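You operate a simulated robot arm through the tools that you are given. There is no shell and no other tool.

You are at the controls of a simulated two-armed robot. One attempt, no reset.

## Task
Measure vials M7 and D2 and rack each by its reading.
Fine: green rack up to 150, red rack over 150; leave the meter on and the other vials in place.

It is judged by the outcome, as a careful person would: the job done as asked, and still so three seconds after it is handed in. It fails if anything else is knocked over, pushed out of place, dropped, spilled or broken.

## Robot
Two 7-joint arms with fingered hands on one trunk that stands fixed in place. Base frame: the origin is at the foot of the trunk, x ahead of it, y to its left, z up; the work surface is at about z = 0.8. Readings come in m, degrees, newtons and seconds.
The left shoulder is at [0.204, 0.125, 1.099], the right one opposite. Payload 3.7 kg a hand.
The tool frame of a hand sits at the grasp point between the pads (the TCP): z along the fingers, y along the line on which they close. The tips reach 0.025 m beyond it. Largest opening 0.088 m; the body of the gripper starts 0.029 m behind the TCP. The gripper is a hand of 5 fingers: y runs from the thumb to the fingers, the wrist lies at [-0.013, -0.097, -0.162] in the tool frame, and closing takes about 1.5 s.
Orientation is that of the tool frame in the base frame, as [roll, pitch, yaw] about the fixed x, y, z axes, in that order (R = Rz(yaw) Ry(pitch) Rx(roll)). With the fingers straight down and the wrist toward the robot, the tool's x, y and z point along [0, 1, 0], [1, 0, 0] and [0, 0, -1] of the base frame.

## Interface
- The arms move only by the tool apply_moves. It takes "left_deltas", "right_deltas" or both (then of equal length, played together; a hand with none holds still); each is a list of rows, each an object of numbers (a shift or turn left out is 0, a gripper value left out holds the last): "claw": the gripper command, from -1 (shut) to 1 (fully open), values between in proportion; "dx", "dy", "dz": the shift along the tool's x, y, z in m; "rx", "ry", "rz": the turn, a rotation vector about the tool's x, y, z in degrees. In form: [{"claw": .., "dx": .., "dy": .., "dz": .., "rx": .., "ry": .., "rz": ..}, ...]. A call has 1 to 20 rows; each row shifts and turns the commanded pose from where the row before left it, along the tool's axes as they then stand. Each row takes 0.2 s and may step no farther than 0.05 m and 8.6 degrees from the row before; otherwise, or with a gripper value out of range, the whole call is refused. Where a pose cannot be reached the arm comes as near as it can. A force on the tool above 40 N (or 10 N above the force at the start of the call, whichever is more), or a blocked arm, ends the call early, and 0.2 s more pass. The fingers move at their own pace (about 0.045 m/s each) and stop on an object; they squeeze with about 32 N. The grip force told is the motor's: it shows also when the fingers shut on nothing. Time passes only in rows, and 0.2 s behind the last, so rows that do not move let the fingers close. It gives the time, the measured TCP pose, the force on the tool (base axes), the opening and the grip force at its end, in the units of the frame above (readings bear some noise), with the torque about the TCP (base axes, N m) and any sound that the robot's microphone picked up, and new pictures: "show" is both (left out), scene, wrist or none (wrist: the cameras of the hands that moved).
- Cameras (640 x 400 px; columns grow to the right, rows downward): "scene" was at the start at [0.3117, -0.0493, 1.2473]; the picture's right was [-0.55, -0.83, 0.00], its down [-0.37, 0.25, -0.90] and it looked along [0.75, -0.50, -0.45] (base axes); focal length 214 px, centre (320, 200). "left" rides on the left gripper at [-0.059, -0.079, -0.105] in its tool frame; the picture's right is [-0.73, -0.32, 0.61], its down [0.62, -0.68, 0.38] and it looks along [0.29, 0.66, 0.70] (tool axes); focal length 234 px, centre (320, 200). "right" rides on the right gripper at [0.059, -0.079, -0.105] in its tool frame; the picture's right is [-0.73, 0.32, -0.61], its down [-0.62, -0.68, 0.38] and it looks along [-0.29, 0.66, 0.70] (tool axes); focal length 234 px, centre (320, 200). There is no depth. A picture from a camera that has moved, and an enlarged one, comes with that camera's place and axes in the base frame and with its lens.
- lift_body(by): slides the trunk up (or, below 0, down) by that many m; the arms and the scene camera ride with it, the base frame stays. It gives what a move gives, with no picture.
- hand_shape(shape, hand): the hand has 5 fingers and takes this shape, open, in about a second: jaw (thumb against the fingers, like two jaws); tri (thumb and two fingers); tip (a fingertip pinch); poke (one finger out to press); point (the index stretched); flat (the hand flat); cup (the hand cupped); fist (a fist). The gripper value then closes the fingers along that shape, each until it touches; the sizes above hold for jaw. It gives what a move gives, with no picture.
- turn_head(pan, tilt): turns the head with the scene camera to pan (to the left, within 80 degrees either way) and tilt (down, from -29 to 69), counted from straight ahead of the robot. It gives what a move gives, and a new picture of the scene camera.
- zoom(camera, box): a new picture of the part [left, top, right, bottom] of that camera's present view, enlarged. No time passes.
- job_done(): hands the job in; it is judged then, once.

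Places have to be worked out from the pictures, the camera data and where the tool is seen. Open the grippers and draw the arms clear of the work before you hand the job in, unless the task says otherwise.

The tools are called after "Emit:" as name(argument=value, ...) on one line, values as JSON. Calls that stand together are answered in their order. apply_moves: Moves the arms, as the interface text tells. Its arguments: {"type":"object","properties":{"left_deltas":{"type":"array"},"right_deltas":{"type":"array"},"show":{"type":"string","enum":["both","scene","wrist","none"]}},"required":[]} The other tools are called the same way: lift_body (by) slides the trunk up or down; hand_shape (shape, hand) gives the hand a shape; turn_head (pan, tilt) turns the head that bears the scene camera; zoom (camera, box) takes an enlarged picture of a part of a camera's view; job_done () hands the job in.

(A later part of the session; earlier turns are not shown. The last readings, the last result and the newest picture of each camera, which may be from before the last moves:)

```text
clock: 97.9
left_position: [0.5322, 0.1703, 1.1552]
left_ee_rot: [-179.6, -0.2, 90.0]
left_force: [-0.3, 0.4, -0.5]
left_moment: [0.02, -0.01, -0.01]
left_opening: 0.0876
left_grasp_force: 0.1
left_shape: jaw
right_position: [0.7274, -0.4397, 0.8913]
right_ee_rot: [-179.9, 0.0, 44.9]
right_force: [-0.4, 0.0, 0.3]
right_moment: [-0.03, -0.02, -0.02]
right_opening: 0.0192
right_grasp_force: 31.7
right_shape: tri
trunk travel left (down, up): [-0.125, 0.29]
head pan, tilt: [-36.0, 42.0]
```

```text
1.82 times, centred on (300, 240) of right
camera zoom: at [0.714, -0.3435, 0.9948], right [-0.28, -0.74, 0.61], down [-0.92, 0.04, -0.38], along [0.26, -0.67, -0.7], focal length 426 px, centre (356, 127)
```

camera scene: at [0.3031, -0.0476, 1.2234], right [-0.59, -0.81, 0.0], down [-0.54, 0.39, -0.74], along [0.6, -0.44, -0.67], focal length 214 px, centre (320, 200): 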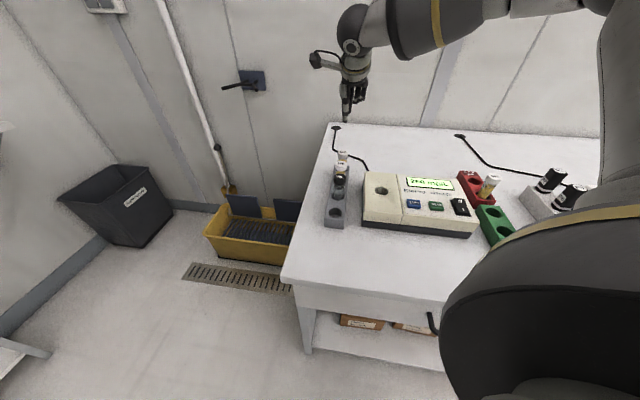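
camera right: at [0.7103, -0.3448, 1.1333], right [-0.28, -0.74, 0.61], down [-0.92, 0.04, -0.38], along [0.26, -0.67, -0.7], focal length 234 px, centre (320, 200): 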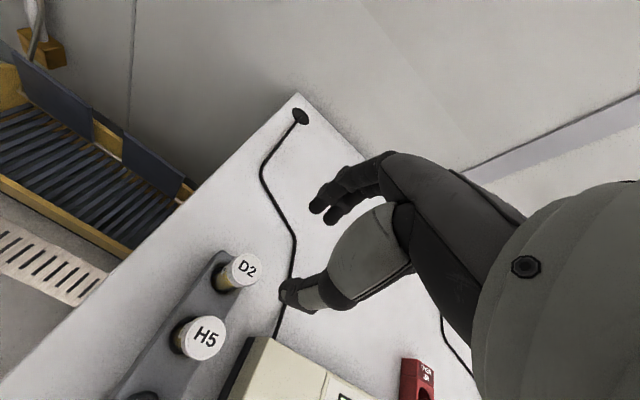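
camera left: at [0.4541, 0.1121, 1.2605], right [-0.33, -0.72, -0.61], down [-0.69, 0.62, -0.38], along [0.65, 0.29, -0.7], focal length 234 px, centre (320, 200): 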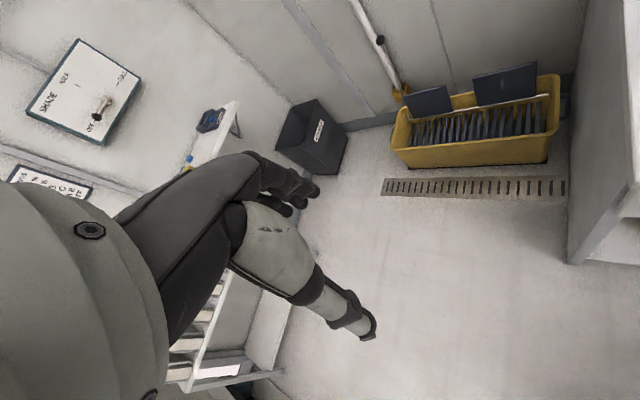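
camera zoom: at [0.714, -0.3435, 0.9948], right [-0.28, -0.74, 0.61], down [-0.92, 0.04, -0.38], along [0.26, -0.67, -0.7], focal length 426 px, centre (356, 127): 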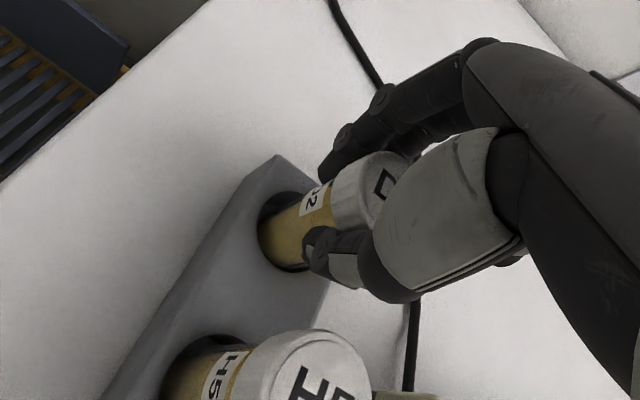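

D2 is gripped. I'll lift it, swing out away from the rack first, then bring it over the meter well.

Emit:
apply_moves(right_deltas=[{"dz": -0.01}, {"dz": -0.025}, {"dz": -0.04}, {"dz": -0.045}, {"dx": -0.03}, {"dx": -0.035, "dy": -0.01}, {"dx": -0.025, "dy": -0.035}, {"dx": -0.015, "dy": -0.04}, {"dx": -0.0096, "dy": -0.0363}, {}, {}], show="both")

Emit:
zoom(camera="right", box=[180, 130, 420, 350])

Emit:
zoom(camera="scene", box=[320, 120, 420, 220])

```text
clock: 100.3
left_position: [0.5325, 0.1711, 1.1558]
left_ee_rot: [-179.6, -0.2, 90.1]
left_force: [-0.5, -0.4, 0.1]
left_moment: [0.0, 0.01, 0.02]
left_opening: 0.0882
left_grasp_force: 0.0
left_shape: jaw
right_position: [0.562, -0.4333, 1.0113]
right_ee_rot: [-180.0, 0.0, 45.1]
right_force: [0.1, -0.5, -0.1]
right_moment: [-0.01, -0.01, 0.01]
right_opening: 0.0192
right_grasp_force: 32.6
right_shape: tri
trunk travel left (down, up): [-0.125, 0.29]
head pan, tilt: [-36.0, 42.0]
camera scene: at [0.3034, -0.0477, 1.2233], right [-0.59, -0.81, 0.0], down [-0.54, 0.39, -0.74], along [0.6, -0.44, -0.67], focal length 214 px, centre (320, 200)
camera right: at [0.5476, -0.3369, 1.114], right [-0.28, -0.74, 0.61], down [-0.92, 0.04, -0.38], along [0.26, -0.67, -0.7], focal length 234 px, centre (320, 200)
```

scene: 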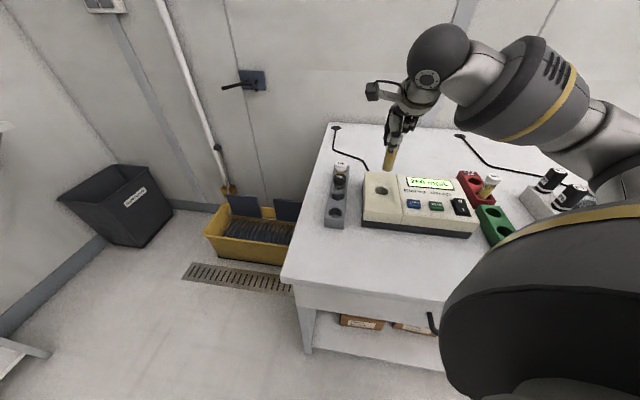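
right: 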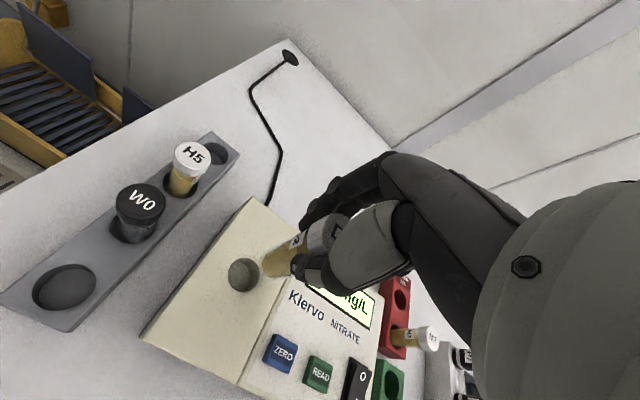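

```text
1.82 times, centred on (300, 240) of right
camera zoom: at [0.5476, -0.3369, 1.114], right [-0.28, -0.74, 0.61], down [-0.92, 0.04, -0.38], along [0.26, -0.67, -0.7], focal length 426 px, centre (356, 127)
```

zoom: 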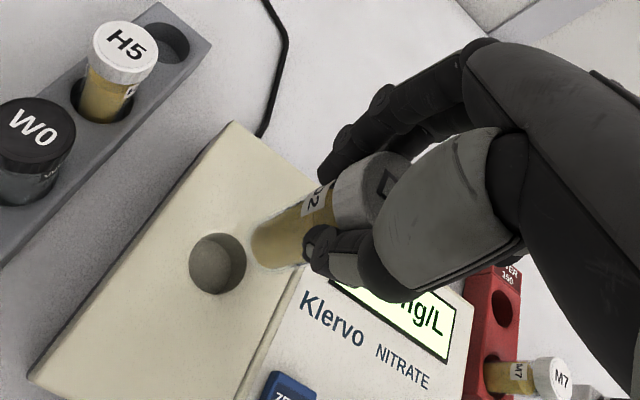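

```text
4.00 times, centred on (370, 170) of scene
camera zoom: at [0.3034, -0.0477, 1.2233], right [-0.59, -0.81, 0.0], down [-0.54, 0.39, -0.74], along [0.6, -0.44, -0.67], focal length 858 px, centre (120, 320)
```

zoom: 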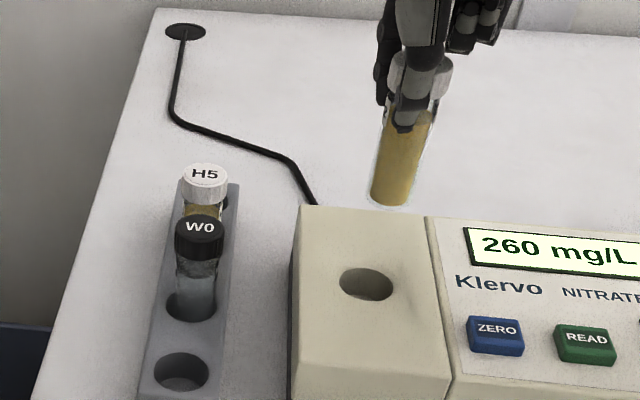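

This matches M7's pose closely. I'll lower it to just above the well and compare.

Emit:
apply_moves(right_deltas=[{"dx": -0.0012, "dz": 0.03}, {"dz": 0.023}, {"dz": 0.01}, {}], show="none")

Emit:
zoom(camera="right", box=[200, 170, 360, 310])

Emit:
zoom(camera="scene", box=[350, 140, 430, 220])

```text
clock: 101.3
left_position: [0.5321, 0.1712, 1.1547]
left_ee_rot: [-179.6, -0.2, 90.0]
left_force: [-0.3, 0.0, 0.2]
left_moment: [-0.01, 0.02, 0.0]
left_opening: 0.0878
left_grasp_force: 0.0
left_shape: jaw
right_position: [0.5603, -0.4346, 0.9474]
right_ee_rot: [180.0, -0.1, 45.0]
right_force: [0.8, 0.0, -0.9]
right_moment: [-0.01, 0.02, 0.0]
right_opening: 0.0191
right_grasp_force: 31.4
right_shape: tri
trunk travel left (down, up): [-0.125, 0.29]
head pan, tilt: [-36.0, 42.0]
```

```text
2.86 times, centred on (280, 240) of right
camera zoom: at [0.5462, -0.3384, 1.0513], right [-0.28, -0.74, 0.61], down [-0.92, 0.04, -0.38], along [0.26, -0.67, -0.7], focal length 669 px, centre (434, 86)
```

zoom: 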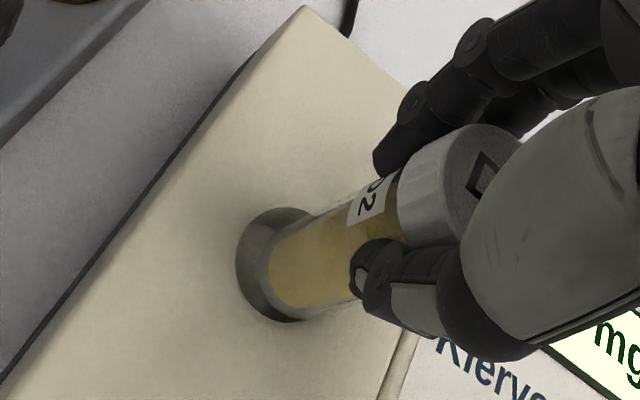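

```text
5.00 times, centred on (390, 180) of scene
camera zoom: at [0.3029, -0.0477, 1.2235], right [-0.59, -0.81, 0.0], down [-0.54, 0.39, -0.74], along [0.6, -0.44, -0.67], focal length 1072 px, centre (-30, 300)
```

zoom: 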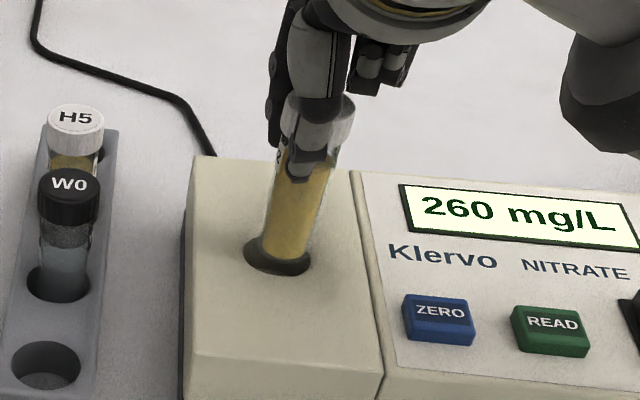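

D2's bottom is about 2 mm toward the display side. I'll shift it back and lower into the well.

Emit:
apply_moves(right_deltas=[{"dx": 0.0025}, {"dz": 0.006}, {"dz": 0.006}, {"dz": 0.006}, {}], show="none")

Emit:
zoom(camera="right", box=[200, 170, 360, 310])

Emit:
zoom(camera="scene", box=[350, 140, 430, 220])

```text
clock: 102.5
left_position: [0.5332, 0.171, 1.1553]
left_ee_rot: [-179.6, -0.2, 90.1]
left_force: [0.7, 0.4, 0.1]
left_moment: [0.01, -0.02, 0.02]
left_opening: 0.0879
left_grasp_force: 0.1
left_shape: jaw
right_position: [0.5627, -0.4335, 0.9297]
right_ee_rot: [-179.9, 0.0, 44.9]
right_force: [0.3, -0.1, -0.2]
right_moment: [-0.01, 0.02, 0.01]
right_opening: 0.0189
right_grasp_force: 32.2
right_shape: tri
trunk travel left (down, up): [-0.125, 0.29]
head pan, tilt: [-36.0, 42.0]
```

```text
2.86 times, centred on (280, 240) of right
camera zoom: at [0.5482, -0.3373, 1.0335], right [-0.28, -0.74, 0.61], down [-0.92, 0.04, -0.38], along [0.26, -0.67, -0.7], focal length 669 px, centre (434, 86)
```

zoom: 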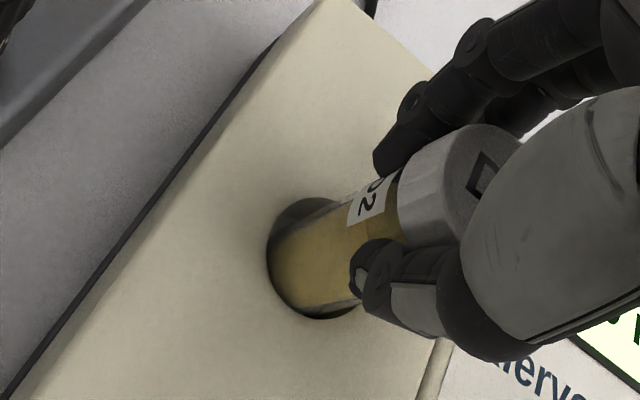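

```text
5.00 times, centred on (390, 180) of scene
camera zoom: at [0.303, -0.0477, 1.2235], right [-0.59, -0.81, 0.0], down [-0.54, 0.39, -0.74], along [0.6, -0.44, -0.67], focal length 1072 px, centre (-30, 300)
```

zoom: 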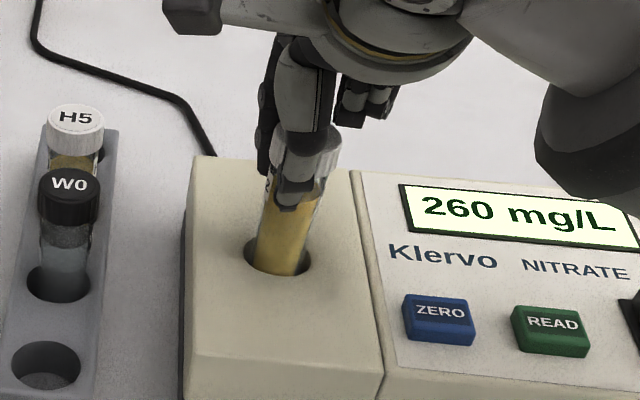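

It's in the hole with no side force. I'll continue down, then to light contact.

Emit:
apply_moves(right_deltas=[{"dx": -0.001, "dz": 0.006}, {"dz": 0.006}, {}], show="none")

Emit:
apply_moves(right_deltas=[{"dz": 0.002}, {"dz": 0.002}, {}], show="none")

```text
clock: 103.3
left_position: [0.5317, 0.1717, 1.1555]
left_ee_rot: [-179.6, -0.2, 90.1]
left_force: [0.2, -0.9, 0.5]
left_moment: [-0.01, -0.02, -0.02]
left_opening: 0.0877
left_grasp_force: 0.2
left_shape: jaw
right_position: [0.5605, -0.4342, 0.9167]
right_ee_rot: [-179.9, -0.1, 45.1]
right_force: [1.0, -0.1, -0.7]
right_moment: [-0.02, -0.01, -0.02]
right_opening: 0.0188
right_grasp_force: 31.6
right_shape: tri
trunk travel left (down, up): [-0.125, 0.29]
head pan, tilt: [-36.0, 42.0]
```

```text
clock: 104.1
left_position: [0.5321, 0.1701, 1.156]
left_ee_rot: [-179.6, -0.3, 90.1]
left_force: [0.4, 0.0, 0.6]
left_moment: [0.0, 0.0, -0.04]
left_opening: 0.0878
left_grasp_force: 0.2
left_shape: jaw
right_position: [0.5609, -0.4343, 0.9166]
right_ee_rot: [179.8, -0.1, 45.0]
right_force: [2.4, -1.4, 7.3]
right_moment: [-0.07, -0.04, 0.03]
right_opening: 0.0192
right_grasp_force: 31.9
right_shape: tri
trunk travel left (down, up): [-0.125, 0.29]
head pan, tilt: [-36.0, 42.0]
```

Light contact (7 N) at z ≈ 0.916, about the same depth as before. I'll release and rise.

Emit:
apply_moves(right_deltas=[{"dz": -0.001}, {"claw": -0.2}, {"claw": 0.2}, {}, {}, {}, {"dz": -0.02}, {"dz": -0.03}, {"dz": -0.04}, {"dz": -0.03}, {}], show="none")

Emit:
zoom(camera="right", box=[160, 150, 400, 370])

Emit:
zoom(camera="scene", box=[340, 120, 500, 240])

```text
clock: 106.5
left_position: [0.5342, 0.1704, 1.1556]
left_ee_rot: [-179.5, -0.2, 90.1]
left_force: [-0.2, 0.4, 0.6]
left_moment: [-0.02, 0.01, 0.0]
left_opening: 0.0879
left_grasp_force: 0.1
left_shape: jaw
right_position: [0.5607, -0.4344, 1.0351]
right_ee_rot: [-179.9, -0.1, 45.0]
right_force: [0.1, 1.3, 0.3]
right_moment: [-0.02, -0.03, 0.01]
right_opening: 0.0524
right_grasp_force: 0.1
right_shape: tri
trunk travel left (down, up): [-0.125, 0.29]
head pan, tilt: [-36.0, 42.0]
```

```text
1.82 times, centred on (280, 260) of right
camera zoom: at [0.5475, -0.3374, 1.138], right [-0.28, -0.74, 0.61], down [-0.92, 0.04, -0.38], along [0.26, -0.67, -0.7], focal length 426 px, centre (393, 91)
```

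zoom: 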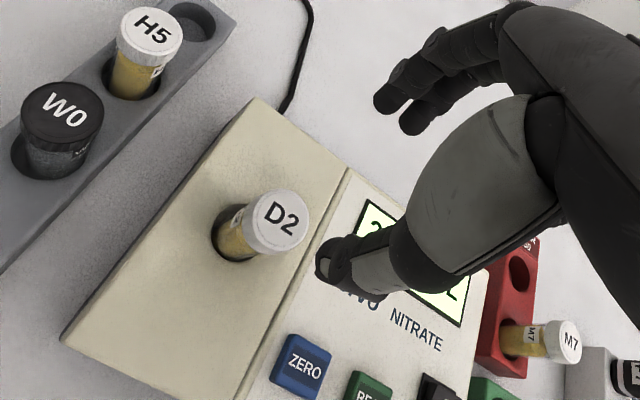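

```text
3.33 times, centred on (420, 180) of scene
camera zoom: at [0.3032, -0.0477, 1.2233], right [-0.59, -0.81, 0.0], down [-0.54, 0.39, -0.74], along [0.6, -0.44, -0.67], focal length 715 px, centre (-13, 267)
```

zoom: 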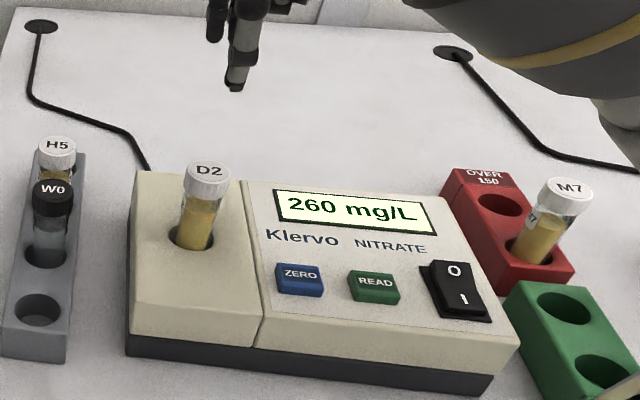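

D2 is seated in the meter. I'll go back to the READ position in the poke shape and stop just above the button.

Emit:
apply_moves(right_deltas=[{"dx": -0.03, "dy": -0.01}, {"dx": -0.04, "dy": -0.0134}, {"dx": -0.04, "dy": -0.014}, {"dx": -0.0161, "dy": -0.0086}, {}], show="none")

Emit:
hand_shape(shape="poke", hand="right")

Emit:
apply_moves(right_deltas=[{"dz": 0.03}, {"dz": 0.04}, {"dz": 0.04}, {"dz": 0.02}, {}], show="none")

Emit:
zoom(camera="scene", box=[370, 150, 470, 240])

```text
clock: 107.7
left_position: [0.5336, 0.1716, 1.1556]
left_ee_rot: [-179.6, -0.3, 90.2]
left_force: [-0.4, 0.3, 0.7]
left_moment: [0.01, 0.02, 0.01]
left_opening: 0.0879
left_grasp_force: 0.0
left_shape: jaw
right_position: [0.4394, -0.4924, 1.0328]
right_ee_rot: [-179.9, 0.0, 44.9]
right_force: [0.1, 0.1, 0.0]
right_moment: [-0.01, 0.0, 0.03]
right_opening: 0.0526
right_grasp_force: 0.1
right_shape: tri
trunk travel left (down, up): [-0.125, 0.29]
head pan, tilt: [-36.0, 42.0]
```

```text
clock: 108.6
left_position: [0.5325, 0.1711, 1.1557]
left_ee_rot: [-179.7, -0.2, 90.1]
left_force: [0.4, -0.2, 0.1]
left_moment: [0.02, 0.0, 0.01]
left_opening: 0.0879
left_grasp_force: 0.1
left_shape: jaw
right_position: [0.4398, -0.4899, 1.0345]
right_ee_rot: [180.0, 0.0, 45.1]
right_force: [-0.1, 0.2, -0.5]
right_moment: [0.02, 0.02, 0.04]
right_opening: 0.0
right_grasp_force: 0.1
right_shape: poke
trunk travel left (down, up): [-0.125, 0.29]
head pan, tilt: [-36.0, 42.0]
```

```text
clock: 109.8
left_position: [0.5328, 0.1704, 1.1538]
left_ee_rot: [-179.5, -0.3, 90.1]
left_force: [0.2, 0.6, 0.1]
left_moment: [0.01, -0.01, -0.02]
left_opening: 0.0877
left_grasp_force: 0.0
left_shape: jaw
right_position: [0.4388, -0.491, 0.9044]
right_ee_rot: [180.0, 0.0, 45.0]
right_force: [0.9, -0.3, -0.4]
right_moment: [-0.01, -0.02, -0.01]
right_opening: 0.0001
right_grasp_force: 0.1
right_shape: poke
trunk travel left (down, up): [-0.125, 0.29]
head pan, tilt: [-36.0, 42.0]
```

```text
4.44 times, centred on (420, 195) of scene
camera zoom: at [0.3029, -0.0476, 1.2235], right [-0.59, -0.81, 0.0], down [-0.54, 0.39, -0.74], along [0.6, -0.44, -0.67], focal length 953 px, centre (-124, 222)
```

zoom: 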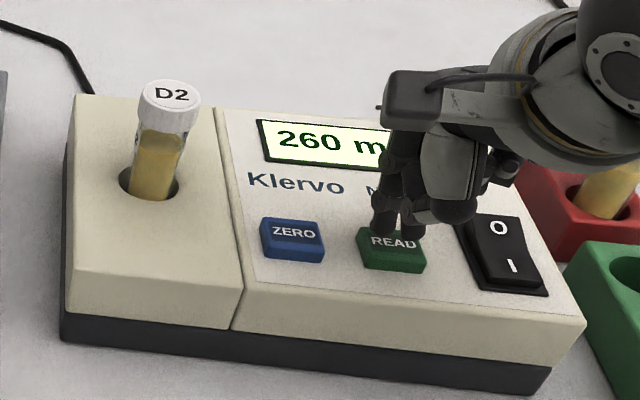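

The tips are over READ as before. I'll press it, then rise and wait for the reading.

Emit:
apply_moves(right_deltas=[{"dz": 0.004}, {"dz": 0.004}, {"dz": 0.003}, {"dz": 0.001}, {}], show="none")

Emit:
apply_moves(right_deltas=[{"dz": -0.02}, {"dz": -0.04}, {"dz": -0.04}, {"dz": -0.04}, {}, {}, {}, {}, {}, {}], show="none")

Emit:
zoom(camera="scene", box=[370, 120, 510, 240])

```text
clock: 111.0
left_position: [0.5326, 0.1718, 1.1564]
left_ee_rot: [-179.6, -0.2, 90.1]
left_force: [-0.3, 0.5, -0.3]
left_moment: [0.01, 0.04, 0.02]
left_opening: 0.0879
left_grasp_force: 0.1
left_shape: jaw
right_position: [0.44, -0.4921, 0.8935]
right_ee_rot: [179.9, 0.0, 45.0]
right_force: [-1.2, -0.6, 3.0]
right_moment: [0.0, 0.03, 0.01]
right_opening: 0.0
right_grasp_force: 0.0
right_shape: poke
trunk travel left (down, up): [-0.125, 0.29]
head pan, tilt: [-36.0, 42.0]
heard: click
```

```text
clock: 113.2
left_position: [0.5327, 0.1716, 1.1547]
left_ee_rot: [-179.6, -0.2, 90.2]
left_force: [-0.8, -0.3, 0.0]
left_moment: [0.03, 0.0, 0.04]
left_opening: 0.0879
left_grasp_force: 0.1
left_shape: jaw
right_position: [0.44, -0.4902, 1.033]
right_ee_rot: [-179.9, 0.1, 45.1]
right_force: [0.1, 0.6, 0.1]
right_moment: [0.01, 0.0, 0.0]
right_opening: 0.0
right_grasp_force: 0.1
right_shape: poke
trunk travel left (down, up): [-0.125, 0.29]
head pan, tilt: [-36.0, 42.0]
```

```text
3.33 times, centred on (440, 180) of scene
camera zoom: at [0.303, -0.0477, 1.2235], right [-0.59, -0.81, 0.0], down [-0.54, 0.39, -0.74], along [0.6, -0.44, -0.67], focal length 715 px, centre (-80, 267)
```

zoom: 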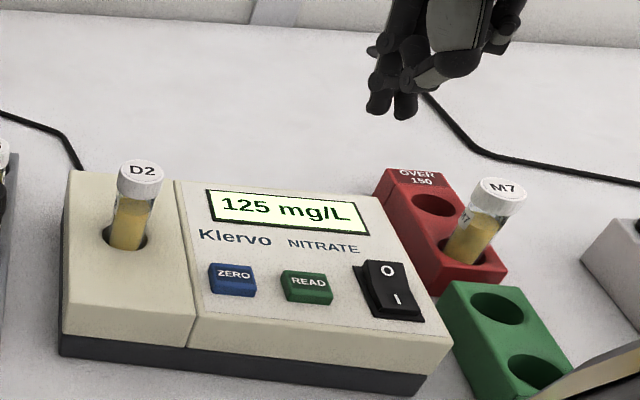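

D2 reads 125 mg/L, not over 150, so it goes in the green rack. I'll go back over D2 in the tri shape.

Emit:
hand_shape(shape="tri", hand="right")

Emit:
apply_moves(right_deltas=[{"claw": 0.2, "dx": 0.03, "dy": 0.01}, {"dx": 0.04, "dy": 0.0134}, {"dx": 0.04, "dy": 0.014}, {"dx": 0.0144, "dy": 0.0081}, {}, {"dz": 0.03}, {"dz": 0.025}, {}], show="none")

Emit:
zoom(camera="right", box=[200, 130, 440, 330])

Emit:
zoom(camera="scene", box=[350, 120, 490, 240])

```text
clock: 114.1
left_position: [0.5326, 0.1702, 1.1551]
left_ee_rot: [-179.5, -0.2, 90.0]
left_force: [-0.2, 0.8, -0.2]
left_moment: [-0.02, 0.04, -0.01]
left_opening: 0.0875
left_grasp_force: 0.1
left_shape: jaw
right_position: [0.44, -0.4911, 1.0326]
right_ee_rot: [-179.9, 0.0, 45.0]
right_force: [0.4, -0.3, -0.2]
right_moment: [-0.01, 0.0, -0.01]
right_opening: 0.0879
right_grasp_force: 0.1
right_shape: tri
trunk travel left (down, up): [-0.125, 0.29]
head pan, tilt: [-36.0, 42.0]
```

```text
clock: 115.9
left_position: [0.5323, 0.1707, 1.1545]
left_ee_rot: [-179.5, -0.2, 90.0]
left_force: [-0.1, 0.4, 0.3]
left_moment: [-0.02, 0.0, -0.01]
left_opening: 0.0877
left_grasp_force: 0.2
left_shape: jaw
right_position: [0.5602, -0.4353, 0.9782]
right_ee_rot: [-180.0, 0.0, 45.0]
right_force: [0.9, 0.3, 0.4]
right_moment: [0.03, -0.01, -0.01]
right_opening: 0.0531
right_grasp_force: 0.0
right_shape: tri
trunk travel left (down, up): [-0.125, 0.29]
head pan, tilt: [-36.0, 42.0]
```

```text
2.00 times, centred on (320, 230) of right
camera zoom: at [0.5462, -0.3389, 1.0811], right [-0.28, -0.74, 0.61], down [-0.92, 0.04, -0.38], along [0.26, -0.67, -0.7], focal length 468 px, centre (320, 140)
```

zoom: 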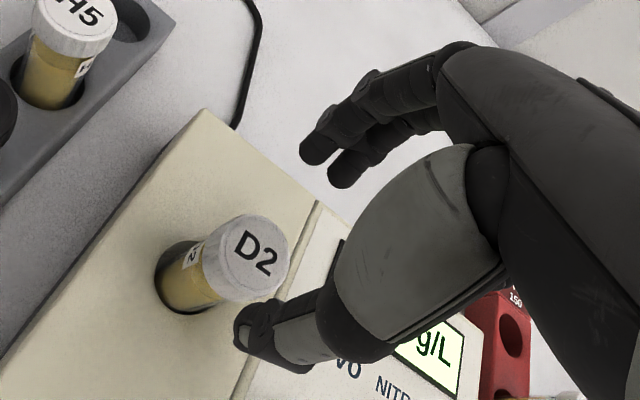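

```text
3.33 times, centred on (420, 180) of scene
camera zoom: at [0.3028, -0.0476, 1.2235], right [-0.59, -0.81, 0.0], down [-0.54, 0.39, -0.74], along [0.6, -0.44, -0.67], focal length 715 px, centre (-13, 267)
```

zoom: 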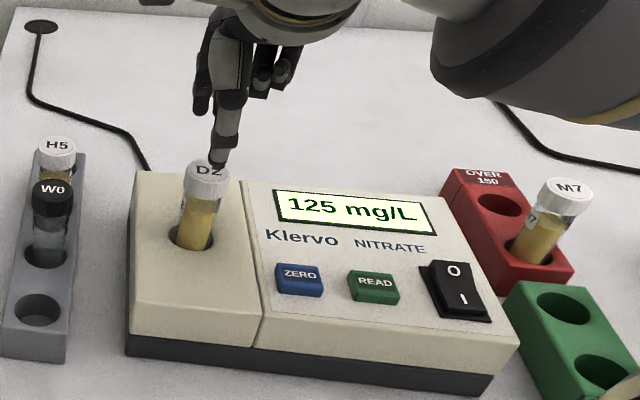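

The reading stays at 125 mg/L. I'll grip D2 and lift it.

Emit:
apply_moves(right_deltas=[{"dx": -0.001, "dy": -0.0005, "dz": 0.02}, {"dz": 0.02}, {"dz": 0.021}, {}, {"claw": -1}, {}, {}, {}, {}, {}], show="none")

Emit:
apply_moves(right_deltas=[{"dz": -0.01}, {"dz": -0.02}, {"dz": -0.03}, {"dz": -0.04}, {}], show="none")

Emit:
zoom(camera="right", box=[200, 130, 440, 400])

Emit:
zoom(camera="scene", box=[350, 120, 510, 260])

```text
clock: 118.1
left_position: [0.5326, 0.1693, 1.1548]
left_ee_rot: [-179.5, -0.2, 90.1]
left_force: [0.1, 0.1, 0.7]
left_moment: [-0.03, 0.0, 0.01]
left_opening: 0.088
left_grasp_force: 0.1
left_shape: jaw
right_position: [0.5586, -0.4383, 0.9172]
right_ee_rot: [-180.0, 0.1, 45.0]
right_force: [-0.1, -0.7, -0.4]
right_moment: [0.0, -0.01, 0.01]
right_opening: 0.0203
right_grasp_force: 32.1
right_shape: tri
trunk travel left (down, up): [-0.125, 0.29]
head pan, tilt: [-36.0, 42.0]
```

```text
clock: 119.3
left_position: [0.5319, 0.1712, 1.1547]
left_ee_rot: [-179.5, -0.2, 90.0]
left_force: [0.3, 0.4, -0.4]
left_moment: [-0.03, -0.01, -0.01]
left_opening: 0.0878
left_grasp_force: 0.0
left_shape: jaw
right_position: [0.5588, -0.4366, 1.0155]
right_ee_rot: [-179.8, 0.0, 45.0]
right_force: [-0.6, 0.6, -0.8]
right_moment: [0.0, 0.0, 0.0]
right_opening: 0.0201
right_grasp_force: 32.5
right_shape: tri
trunk travel left (down, up): [-0.125, 0.29]
head pan, tilt: [-36.0, 42.0]
```

```text
1.48 times, centred on (320, 265) of right
camera zoom: at [0.5451, -0.3401, 1.1197], right [-0.28, -0.74, 0.61], down [-0.92, 0.04, -0.38], along [0.26, -0.67, -0.7], focal length 347 px, centre (320, 104)
```

zoom: 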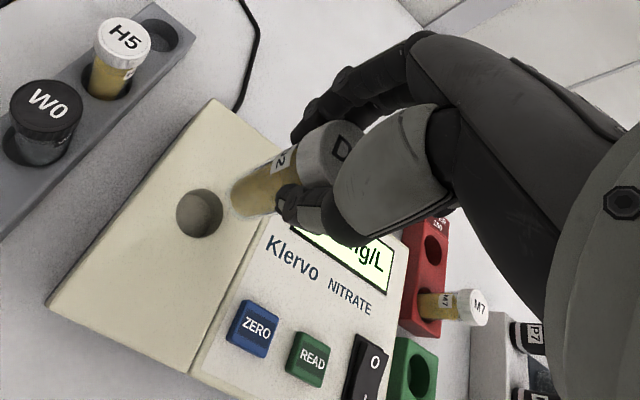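

```text
2.86 times, centred on (430, 190) of scene
camera zoom: at [0.3035, -0.0478, 1.2232], right [-0.59, -0.81, 0.0], down [-0.54, 0.39, -0.74], along [0.6, -0.44, -0.67], focal length 613 px, centre (6, 229)
```

zoom: 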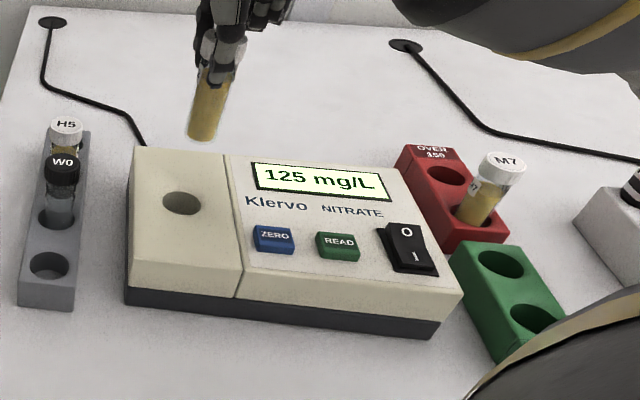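

D2 is held. The green rack's holes are near [0.355, −0.633] and [0.311, −0.589]. I'll use the nearer one, well away from M7, and carry D2 there at height.

Emit:
apply_moves(right_deltas=[{"dx": -0.025, "dy": -0.004}, {"dx": -0.04, "dy": -0.009}, {"dx": -0.04, "dy": -0.01}, {"dx": -0.04, "dy": -0.01}, {"dx": -0.04, "dy": -0.01}, {"dx": -0.04, "dy": -0.01}, {"dx": -0.035, "dy": -0.009}, {"dx": -0.023, "dy": -0.0055}, {}, {}], show="none")

Emit:
turn_head(pan=-58, tilt=45)

Emit:
zoom(camera="right", box=[120, 100, 480, 370])

```text
clock: 121.5
left_position: [0.5328, 0.1709, 1.156]
left_ee_rot: [-179.6, -0.2, 90.1]
left_force: [0.8, 0.2, 0.4]
left_moment: [0.01, -0.04, 0.0]
left_opening: 0.088
left_grasp_force: 0.1
left_shape: jaw
right_position: [0.3115, -0.5887, 1.0156]
right_ee_rot: [180.0, 0.0, 45.0]
right_force: [-0.3, -0.4, -0.6]
right_moment: [0.02, 0.01, 0.01]
right_opening: 0.0201
right_grasp_force: 32.1
right_shape: tri
trunk travel left (down, up): [-0.125, 0.29]
head pan, tilt: [-36.0, 42.0]
```

```text
clock: 122.4
left_position: [0.5328, 0.1701, 1.1552]
left_ee_rot: [-179.6, -0.1, 90.1]
left_force: [0.1, -0.2, -0.3]
left_moment: [0.01, 0.0, 0.01]
left_opening: 0.0881
left_grasp_force: 0.0
left_shape: jaw
right_position: [0.3122, -0.5888, 1.0162]
right_ee_rot: [-179.9, 0.0, 45.0]
right_force: [0.7, -0.2, -0.2]
right_moment: [-0.03, 0.01, 0.0]
right_opening: 0.02
right_grasp_force: 31.9
right_shape: tri
trunk travel left (down, up): [-0.125, 0.29]
head pan, tilt: [-58.0, 45.0]
camera scene: at [0.2785, -0.0675, 1.2191], right [-0.85, -0.53, 0.0], down [-0.38, 0.6, -0.71], along [0.38, -0.6, -0.71], focal length 214 px, centre (320, 200)
```

scene: 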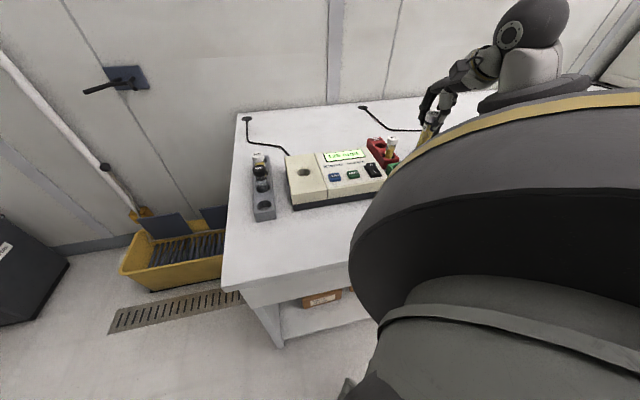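

```text
1.48 times, centred on (300, 235) of right
camera zoom: at [0.2972, -0.4915, 1.12], right [-0.28, -0.74, 0.61], down [-0.92, 0.04, -0.38], along [0.26, -0.67, -0.7], focal length 347 px, centre (350, 148)
```

zoom: 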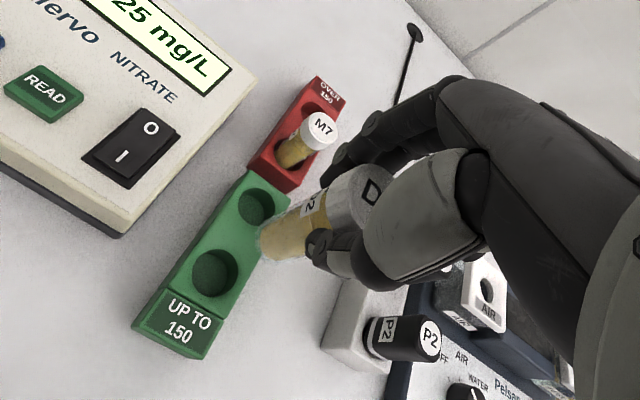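

The pose is reached exactly, though my own arm hides this spot from the head camera, so I'll rely on the wrist camera. Using the offset I learned with M7, I aim for TCP [0.309, −0.5845]. I'll correct and lower to about 2 cm above the rack.

Emit:
apply_moves(right_deltas=[{"dx": 0.0009, "dy": -0.005}, {"dz": 0.03}, {"dz": 0.03}, {"dz": 0.022}, {}], show="none")

Emit:
zoom(camera="right", box=[180, 150, 380, 330])

Emit:
turn_head(pan=-50, tilt=35)

```text
clock: 123.6
left_position: [0.5327, 0.1711, 1.1546]
left_ee_rot: [-179.7, -0.2, 90.1]
left_force: [-0.2, 0.9, 0.9]
left_moment: [-0.04, 0.05, -0.03]
left_opening: 0.0877
left_grasp_force: 0.0
left_shape: jaw
right_position: [0.3085, -0.5855, 0.9358]
right_ee_rot: [179.9, 0.1, 45.1]
right_force: [-0.2, -0.2, -1.0]
right_moment: [0.0, -0.03, 0.01]
right_opening: 0.02
right_grasp_force: 32.2
right_shape: tri
trunk travel left (down, up): [-0.125, 0.29]
head pan, tilt: [-58.0, 45.0]
```

```text
2.22 times, centred on (280, 240) of right
camera zoom: at [0.2937, -0.4879, 1.039], right [-0.28, -0.74, 0.61], down [-0.92, 0.04, -0.38], along [0.26, -0.67, -0.7], focal length 520 px, centre (409, 111)
```

zoom: 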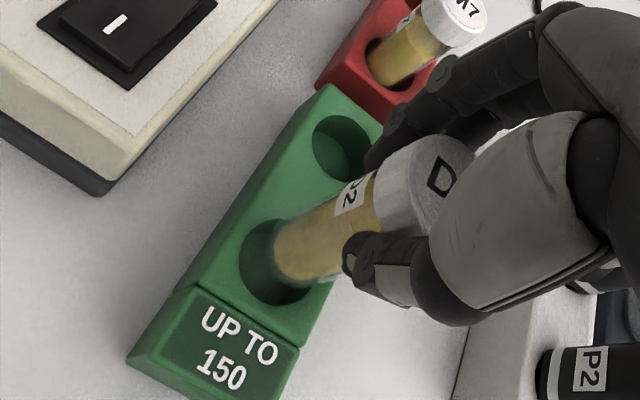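

```text
clock: 124.3
left_position: [0.5324, 0.1703, 1.155]
left_ee_rot: [-179.6, -0.3, 90.1]
left_force: [0.9, 0.1, -0.5]
left_moment: [-0.02, 0.0, 0.03]
left_opening: 0.0877
left_grasp_force: 0.0
left_shape: jaw
right_position: [0.3077, -0.5839, 0.9367]
right_ee_rot: [-179.9, 0.0, 45.1]
right_force: [0.3, 0.5, -0.2]
right_moment: [0.0, -0.02, 0.0]
right_opening: 0.02
right_grasp_force: 31.9
right_shape: tri
trunk travel left (down, up): [-0.125, 0.29]
head pan, tilt: [-50.0, 35.0]
camera scene: at [0.2919, -0.066, 1.2339], right [-0.77, -0.64, 0.0], down [-0.37, 0.44, -0.82], along [0.53, -0.63, -0.57], focal length 214 px, centre (320, 200)
```

scene: 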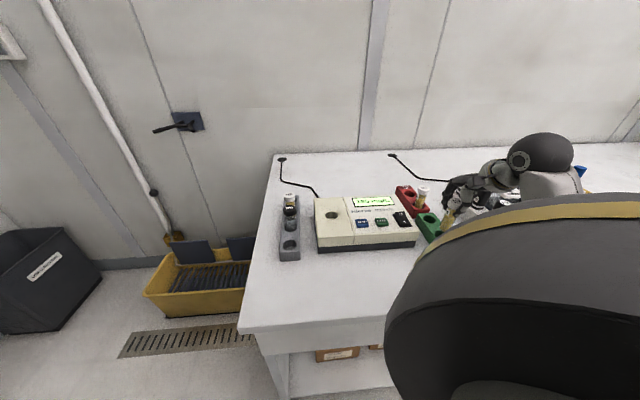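

By comparison with M7's aligned view, the hand needs to go about 4 mm back along the rack. I'll correct that, lower to z ≈ 0.92, and compare with the M7 picture at that height.

Emit:
apply_moves(right_deltas=[{"dx": -0.0015, "dy": 0.0035}, {"dz": 0.008}, {"dz": 0.008}, {}], show="none")

Emit:
zoom(camera="right", box=[200, 170, 340, 310])

Emit:
zoom(camera="scene", box=[390, 160, 490, 250])

```text
clock: 125.3
left_position: [0.5324, 0.1703, 1.1557]
left_ee_rot: [-179.6, -0.1, 90.1]
left_force: [-0.5, -0.1, 0.5]
left_moment: [-0.04, 0.01, 0.05]
left_opening: 0.088
left_grasp_force: 0.0
left_shape: jaw
right_position: [0.309, -0.5876, 0.9185]
right_ee_rot: [180.0, 0.1, 45.1]
right_force: [0.2, 0.6, -1.2]
right_moment: [-0.04, -0.03, 0.02]
right_opening: 0.0199
right_grasp_force: 32.3
right_shape: tri
trunk travel left (down, up): [-0.125, 0.29]
head pan, tilt: [-50.0, 35.0]
```

```text
2.86 times, centred on (270, 240) of right
camera zoom: at [0.2953, -0.4914, 1.0225], right [-0.28, -0.74, 0.61], down [-0.92, 0.04, -0.38], along [0.26, -0.67, -0.7], focal length 669 px, centre (463, 86)
```

zoom: 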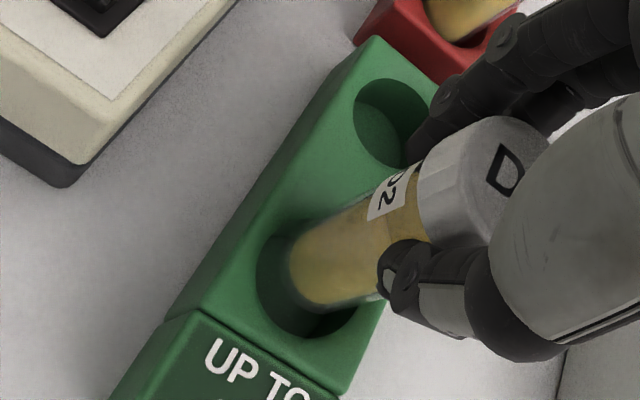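

```text
4.44 times, centred on (440, 205) of scene
camera zoom: at [0.292, -0.066, 1.2339], right [-0.77, -0.64, 0.0], down [-0.37, 0.44, -0.82], along [0.53, -0.63, -0.57], focal length 953 px, centre (-213, 178)
```

zoom: 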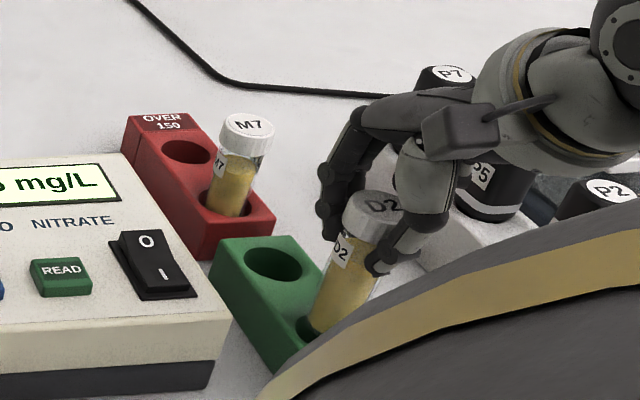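

Nearly the same as the aligned M7 view. I'll make a 1.5 mm correction and lower into the hole.

Emit:
apply_moves(right_deltas=[{"dy": -0.0015}, {"dz": 0.006}, {"dz": 0.005}, {}], show="none")

Emit:
zoom(camera="right", box=[200, 170, 340, 310])

Emit:
zoom(camera="scene", box=[390, 160, 490, 250])

```text
clock: 126.3
left_position: [0.5327, 0.1696, 1.1544]
left_ee_rot: [-179.6, -0.1, 90.2]
left_force: [0.5, 0.0, 0.4]
left_moment: [0.0, -0.03, 0.0]
left_opening: 0.0877
left_grasp_force: 0.0
left_shape: jaw
right_position: [0.3088, -0.5868, 0.9078]
right_ee_rot: [180.0, 0.0, 45.1]
right_force: [-0.2, -0.3, 0.0]
right_moment: [-0.03, 0.0, 0.01]
right_opening: 0.02
right_grasp_force: 31.7
right_shape: tri
trunk travel left (down, up): [-0.125, 0.29]
head pan, tilt: [-50.0, 35.0]
```

```text
2.86 times, centred on (270, 240) of right
camera zoom: at [0.2942, -0.4903, 1.0114], right [-0.28, -0.74, 0.61], down [-0.92, 0.04, -0.38], along [0.26, -0.67, -0.7], focal length 669 px, centre (463, 86)
```

zoom: 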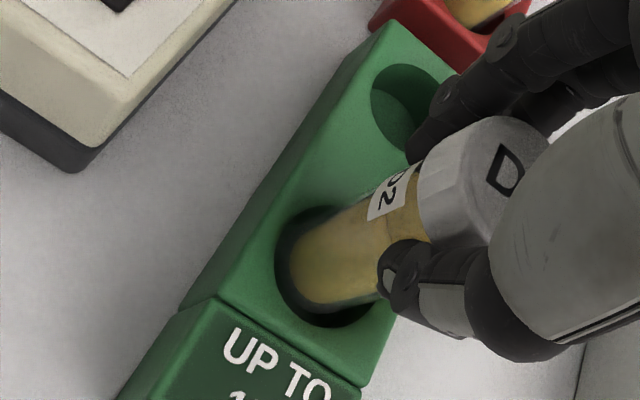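

```text
4.44 times, centred on (440, 205) of scene
camera zoom: at [0.292, -0.066, 1.2339], right [-0.77, -0.64, 0.0], down [-0.37, 0.44, -0.82], along [0.53, -0.63, -0.57], focal length 953 px, centre (-213, 178)
```

zoom: 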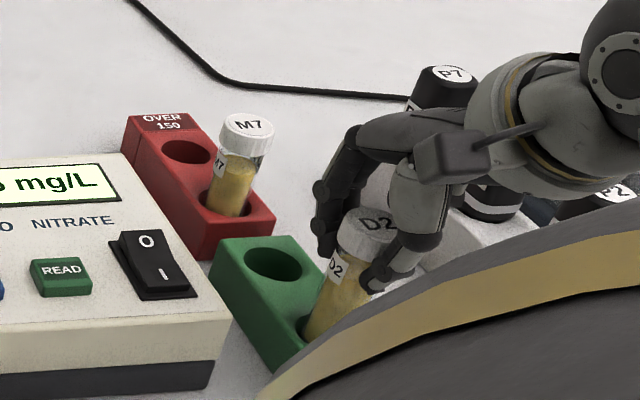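

D2 is in the hole, matching M7's view. I'll lower it further with force checks.

Emit:
apply_moves(right_deltas=[{"dz": 0.006}, {"dz": 0.005}, {}], show="none")

Emit:
zoom(camera="right", box=[200, 170, 340, 310])

Emit:
apply_moves(right_deltas=[{"dz": 0.002}, {"dz": 0.002}, {}], show="none")

```text
clock: 127.1
left_position: [0.5325, 0.1701, 1.1545]
left_ee_rot: [-179.6, -0.2, 90.0]
left_force: [-0.1, -0.3, 0.2]
left_moment: [-0.01, 0.02, 0.0]
left_opening: 0.0876
left_grasp_force: 0.0
left_shape: jaw
right_position: [0.3081, -0.586, 0.8968]
right_ee_rot: [180.0, 0.0, 45.0]
right_force: [-0.6, 0.5, -0.2]
right_moment: [0.0, -0.01, 0.02]
right_opening: 0.0203
right_grasp_force: 31.8
right_shape: tri
trunk travel left (down, up): [-0.125, 0.29]
head pan, tilt: [-50.0, 35.0]
```

```text
2.86 times, centred on (270, 240) of right
camera zoom: at [0.2943, -0.4902, 1.0003], right [-0.28, -0.74, 0.61], down [-0.92, 0.04, -0.38], along [0.26, -0.67, -0.7], focal length 669 px, centre (463, 86)
```

zoom: 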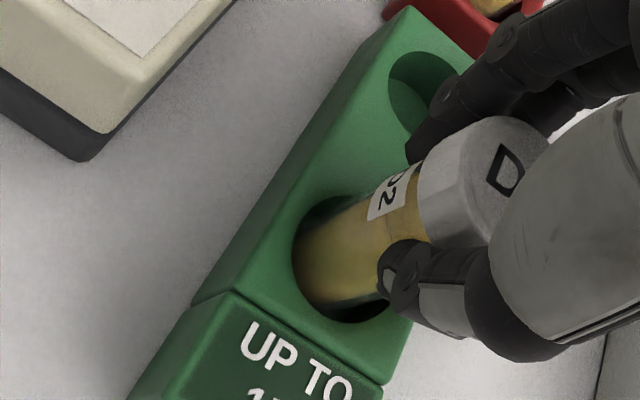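

```text
clock: 127.9
left_position: [0.5339, 0.1707, 1.1557]
left_ee_rot: [-179.6, -0.2, 90.1]
left_force: [-0.4, -0.1, 0.3]
left_moment: [0.02, -0.01, 0.01]
left_opening: 0.088
left_grasp_force: 0.0
left_shape: jaw
right_position: [0.3085, -0.5862, 0.8923]
right_ee_rot: [-180.0, -0.1, 45.1]
right_force: [-0.1, -0.2, -0.9]
right_moment: [0.02, 0.01, 0.04]
right_opening: 0.0203
right_grasp_force: 31.9
right_shape: tri
trunk travel left (down, up): [-0.125, 0.29]
head pan, tilt: [-50.0, 35.0]
```

No contact yet. I'll go the last few millimetres in small steps.

Emit:
apply_moves(right_deltas=[{"dz": 0.0015}, {"dz": 0.0015}, {}], show="none")

```text
clock: 128.7
left_position: [0.5324, 0.171, 1.1567]
left_ee_rot: [-179.6, -0.1, 90.0]
left_force: [-0.6, 0.1, -0.5]
left_moment: [-0.02, -0.01, 0.01]
left_opening: 0.0881
left_grasp_force: 0.0
left_shape: jaw
right_position: [0.3094, -0.585, 0.89]
right_ee_rot: [180.0, 0.1, 45.0]
right_force: [-0.1, -0.2, 2.1]
right_moment: [-0.01, 0.02, 0.03]
right_opening: 0.02
right_grasp_force: 32.0
right_shape: tri
trunk travel left (down, up): [-0.125, 0.29]
head pan, tilt: [-50.0, 35.0]
```

Light contact (2 N): D2 is on the bottom. I'll release and rise straight up.

Emit:
apply_moves(right_deltas=[{"claw": -0.2}, {"claw": 0.14}, {}, {}, {}, {"dz": -0.02}, {"dz": -0.03}, {"dz": -0.04}, {"dz": -0.03}, {}], show="both")

Emit:
zoom(camera="right", box=[120, 100, 480, 370])

Emit:
zoom(camera="scene", box=[390, 160, 490, 250])

```text
clock: 130.9
left_position: [0.5337, 0.1712, 1.1554]
left_ee_rot: [-179.6, -0.2, 90.1]
left_force: [0.2, 0.3, -0.2]
left_moment: [0.01, 0.02, 0.03]
left_opening: 0.0878
left_grasp_force: 0.1
left_shape: jaw
right_position: [0.3089, -0.5861, 1.0105]
right_ee_rot: [-179.9, 0.0, 45.0]
right_force: [0.7, 0.3, -0.2]
right_moment: [-0.01, 0.01, 0.0]
right_opening: 0.0497
right_grasp_force: 0.1
right_shape: tri
trunk travel left (down, up): [-0.125, 0.29]
head pan, tilt: [-50.0, 35.0]
camera scene: at [0.292, -0.066, 1.2339], right [-0.77, -0.64, 0.0], down [-0.37, 0.44, -0.82], along [0.53, -0.63, -0.57], focal length 214 px, centre (320, 200)
camera right: at [0.2947, -0.4902, 1.1135], right [-0.28, -0.74, 0.61], down [-0.92, 0.04, -0.38], along [0.26, -0.67, -0.7], focal length 234 px, centre (320, 200)
```

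scene: 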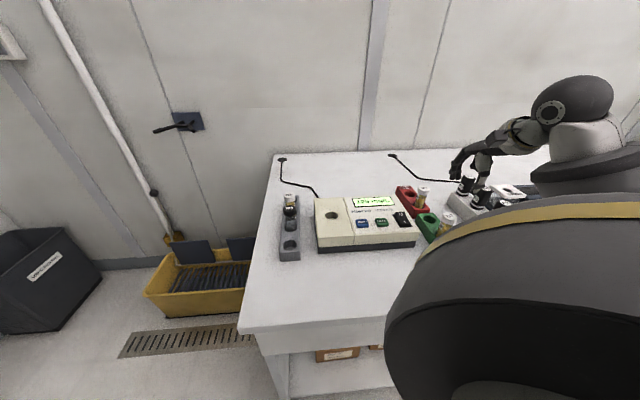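
right: 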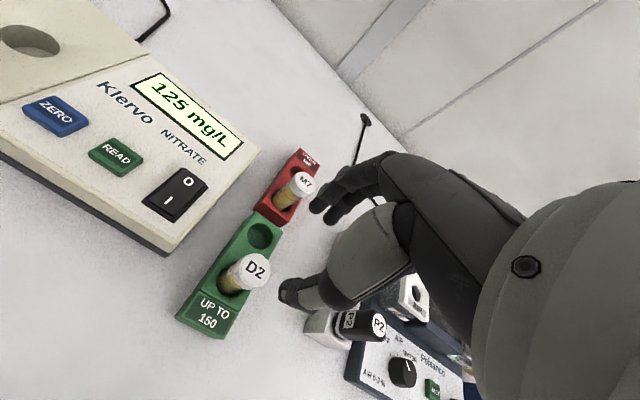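

```text
1.48 times, centred on (300, 235) of right
camera zoom: at [0.2947, -0.4902, 1.1135], right [-0.28, -0.74, 0.61], down [-0.92, 0.04, -0.38], along [0.26, -0.67, -0.7], focal length 347 px, centre (350, 148)
```

zoom: 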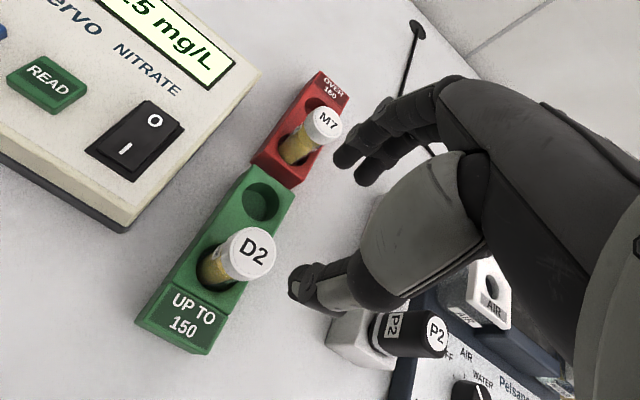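

```text
4.44 times, centred on (440, 205) of scene
camera zoom: at [0.292, -0.066, 1.2339], right [-0.77, -0.64, 0.0], down [-0.37, 0.44, -0.82], along [0.53, -0.63, -0.57], focal length 953 px, centre (-213, 178)
```

zoom: 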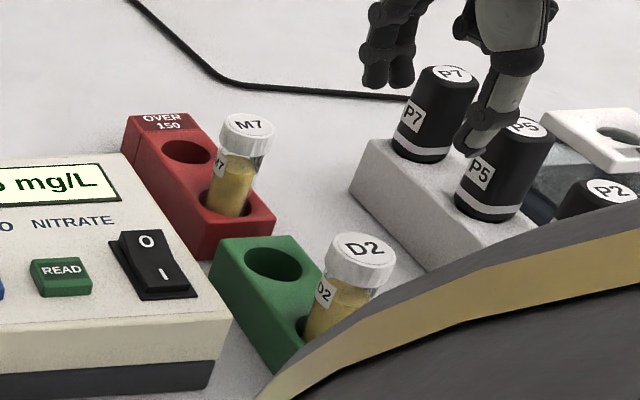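

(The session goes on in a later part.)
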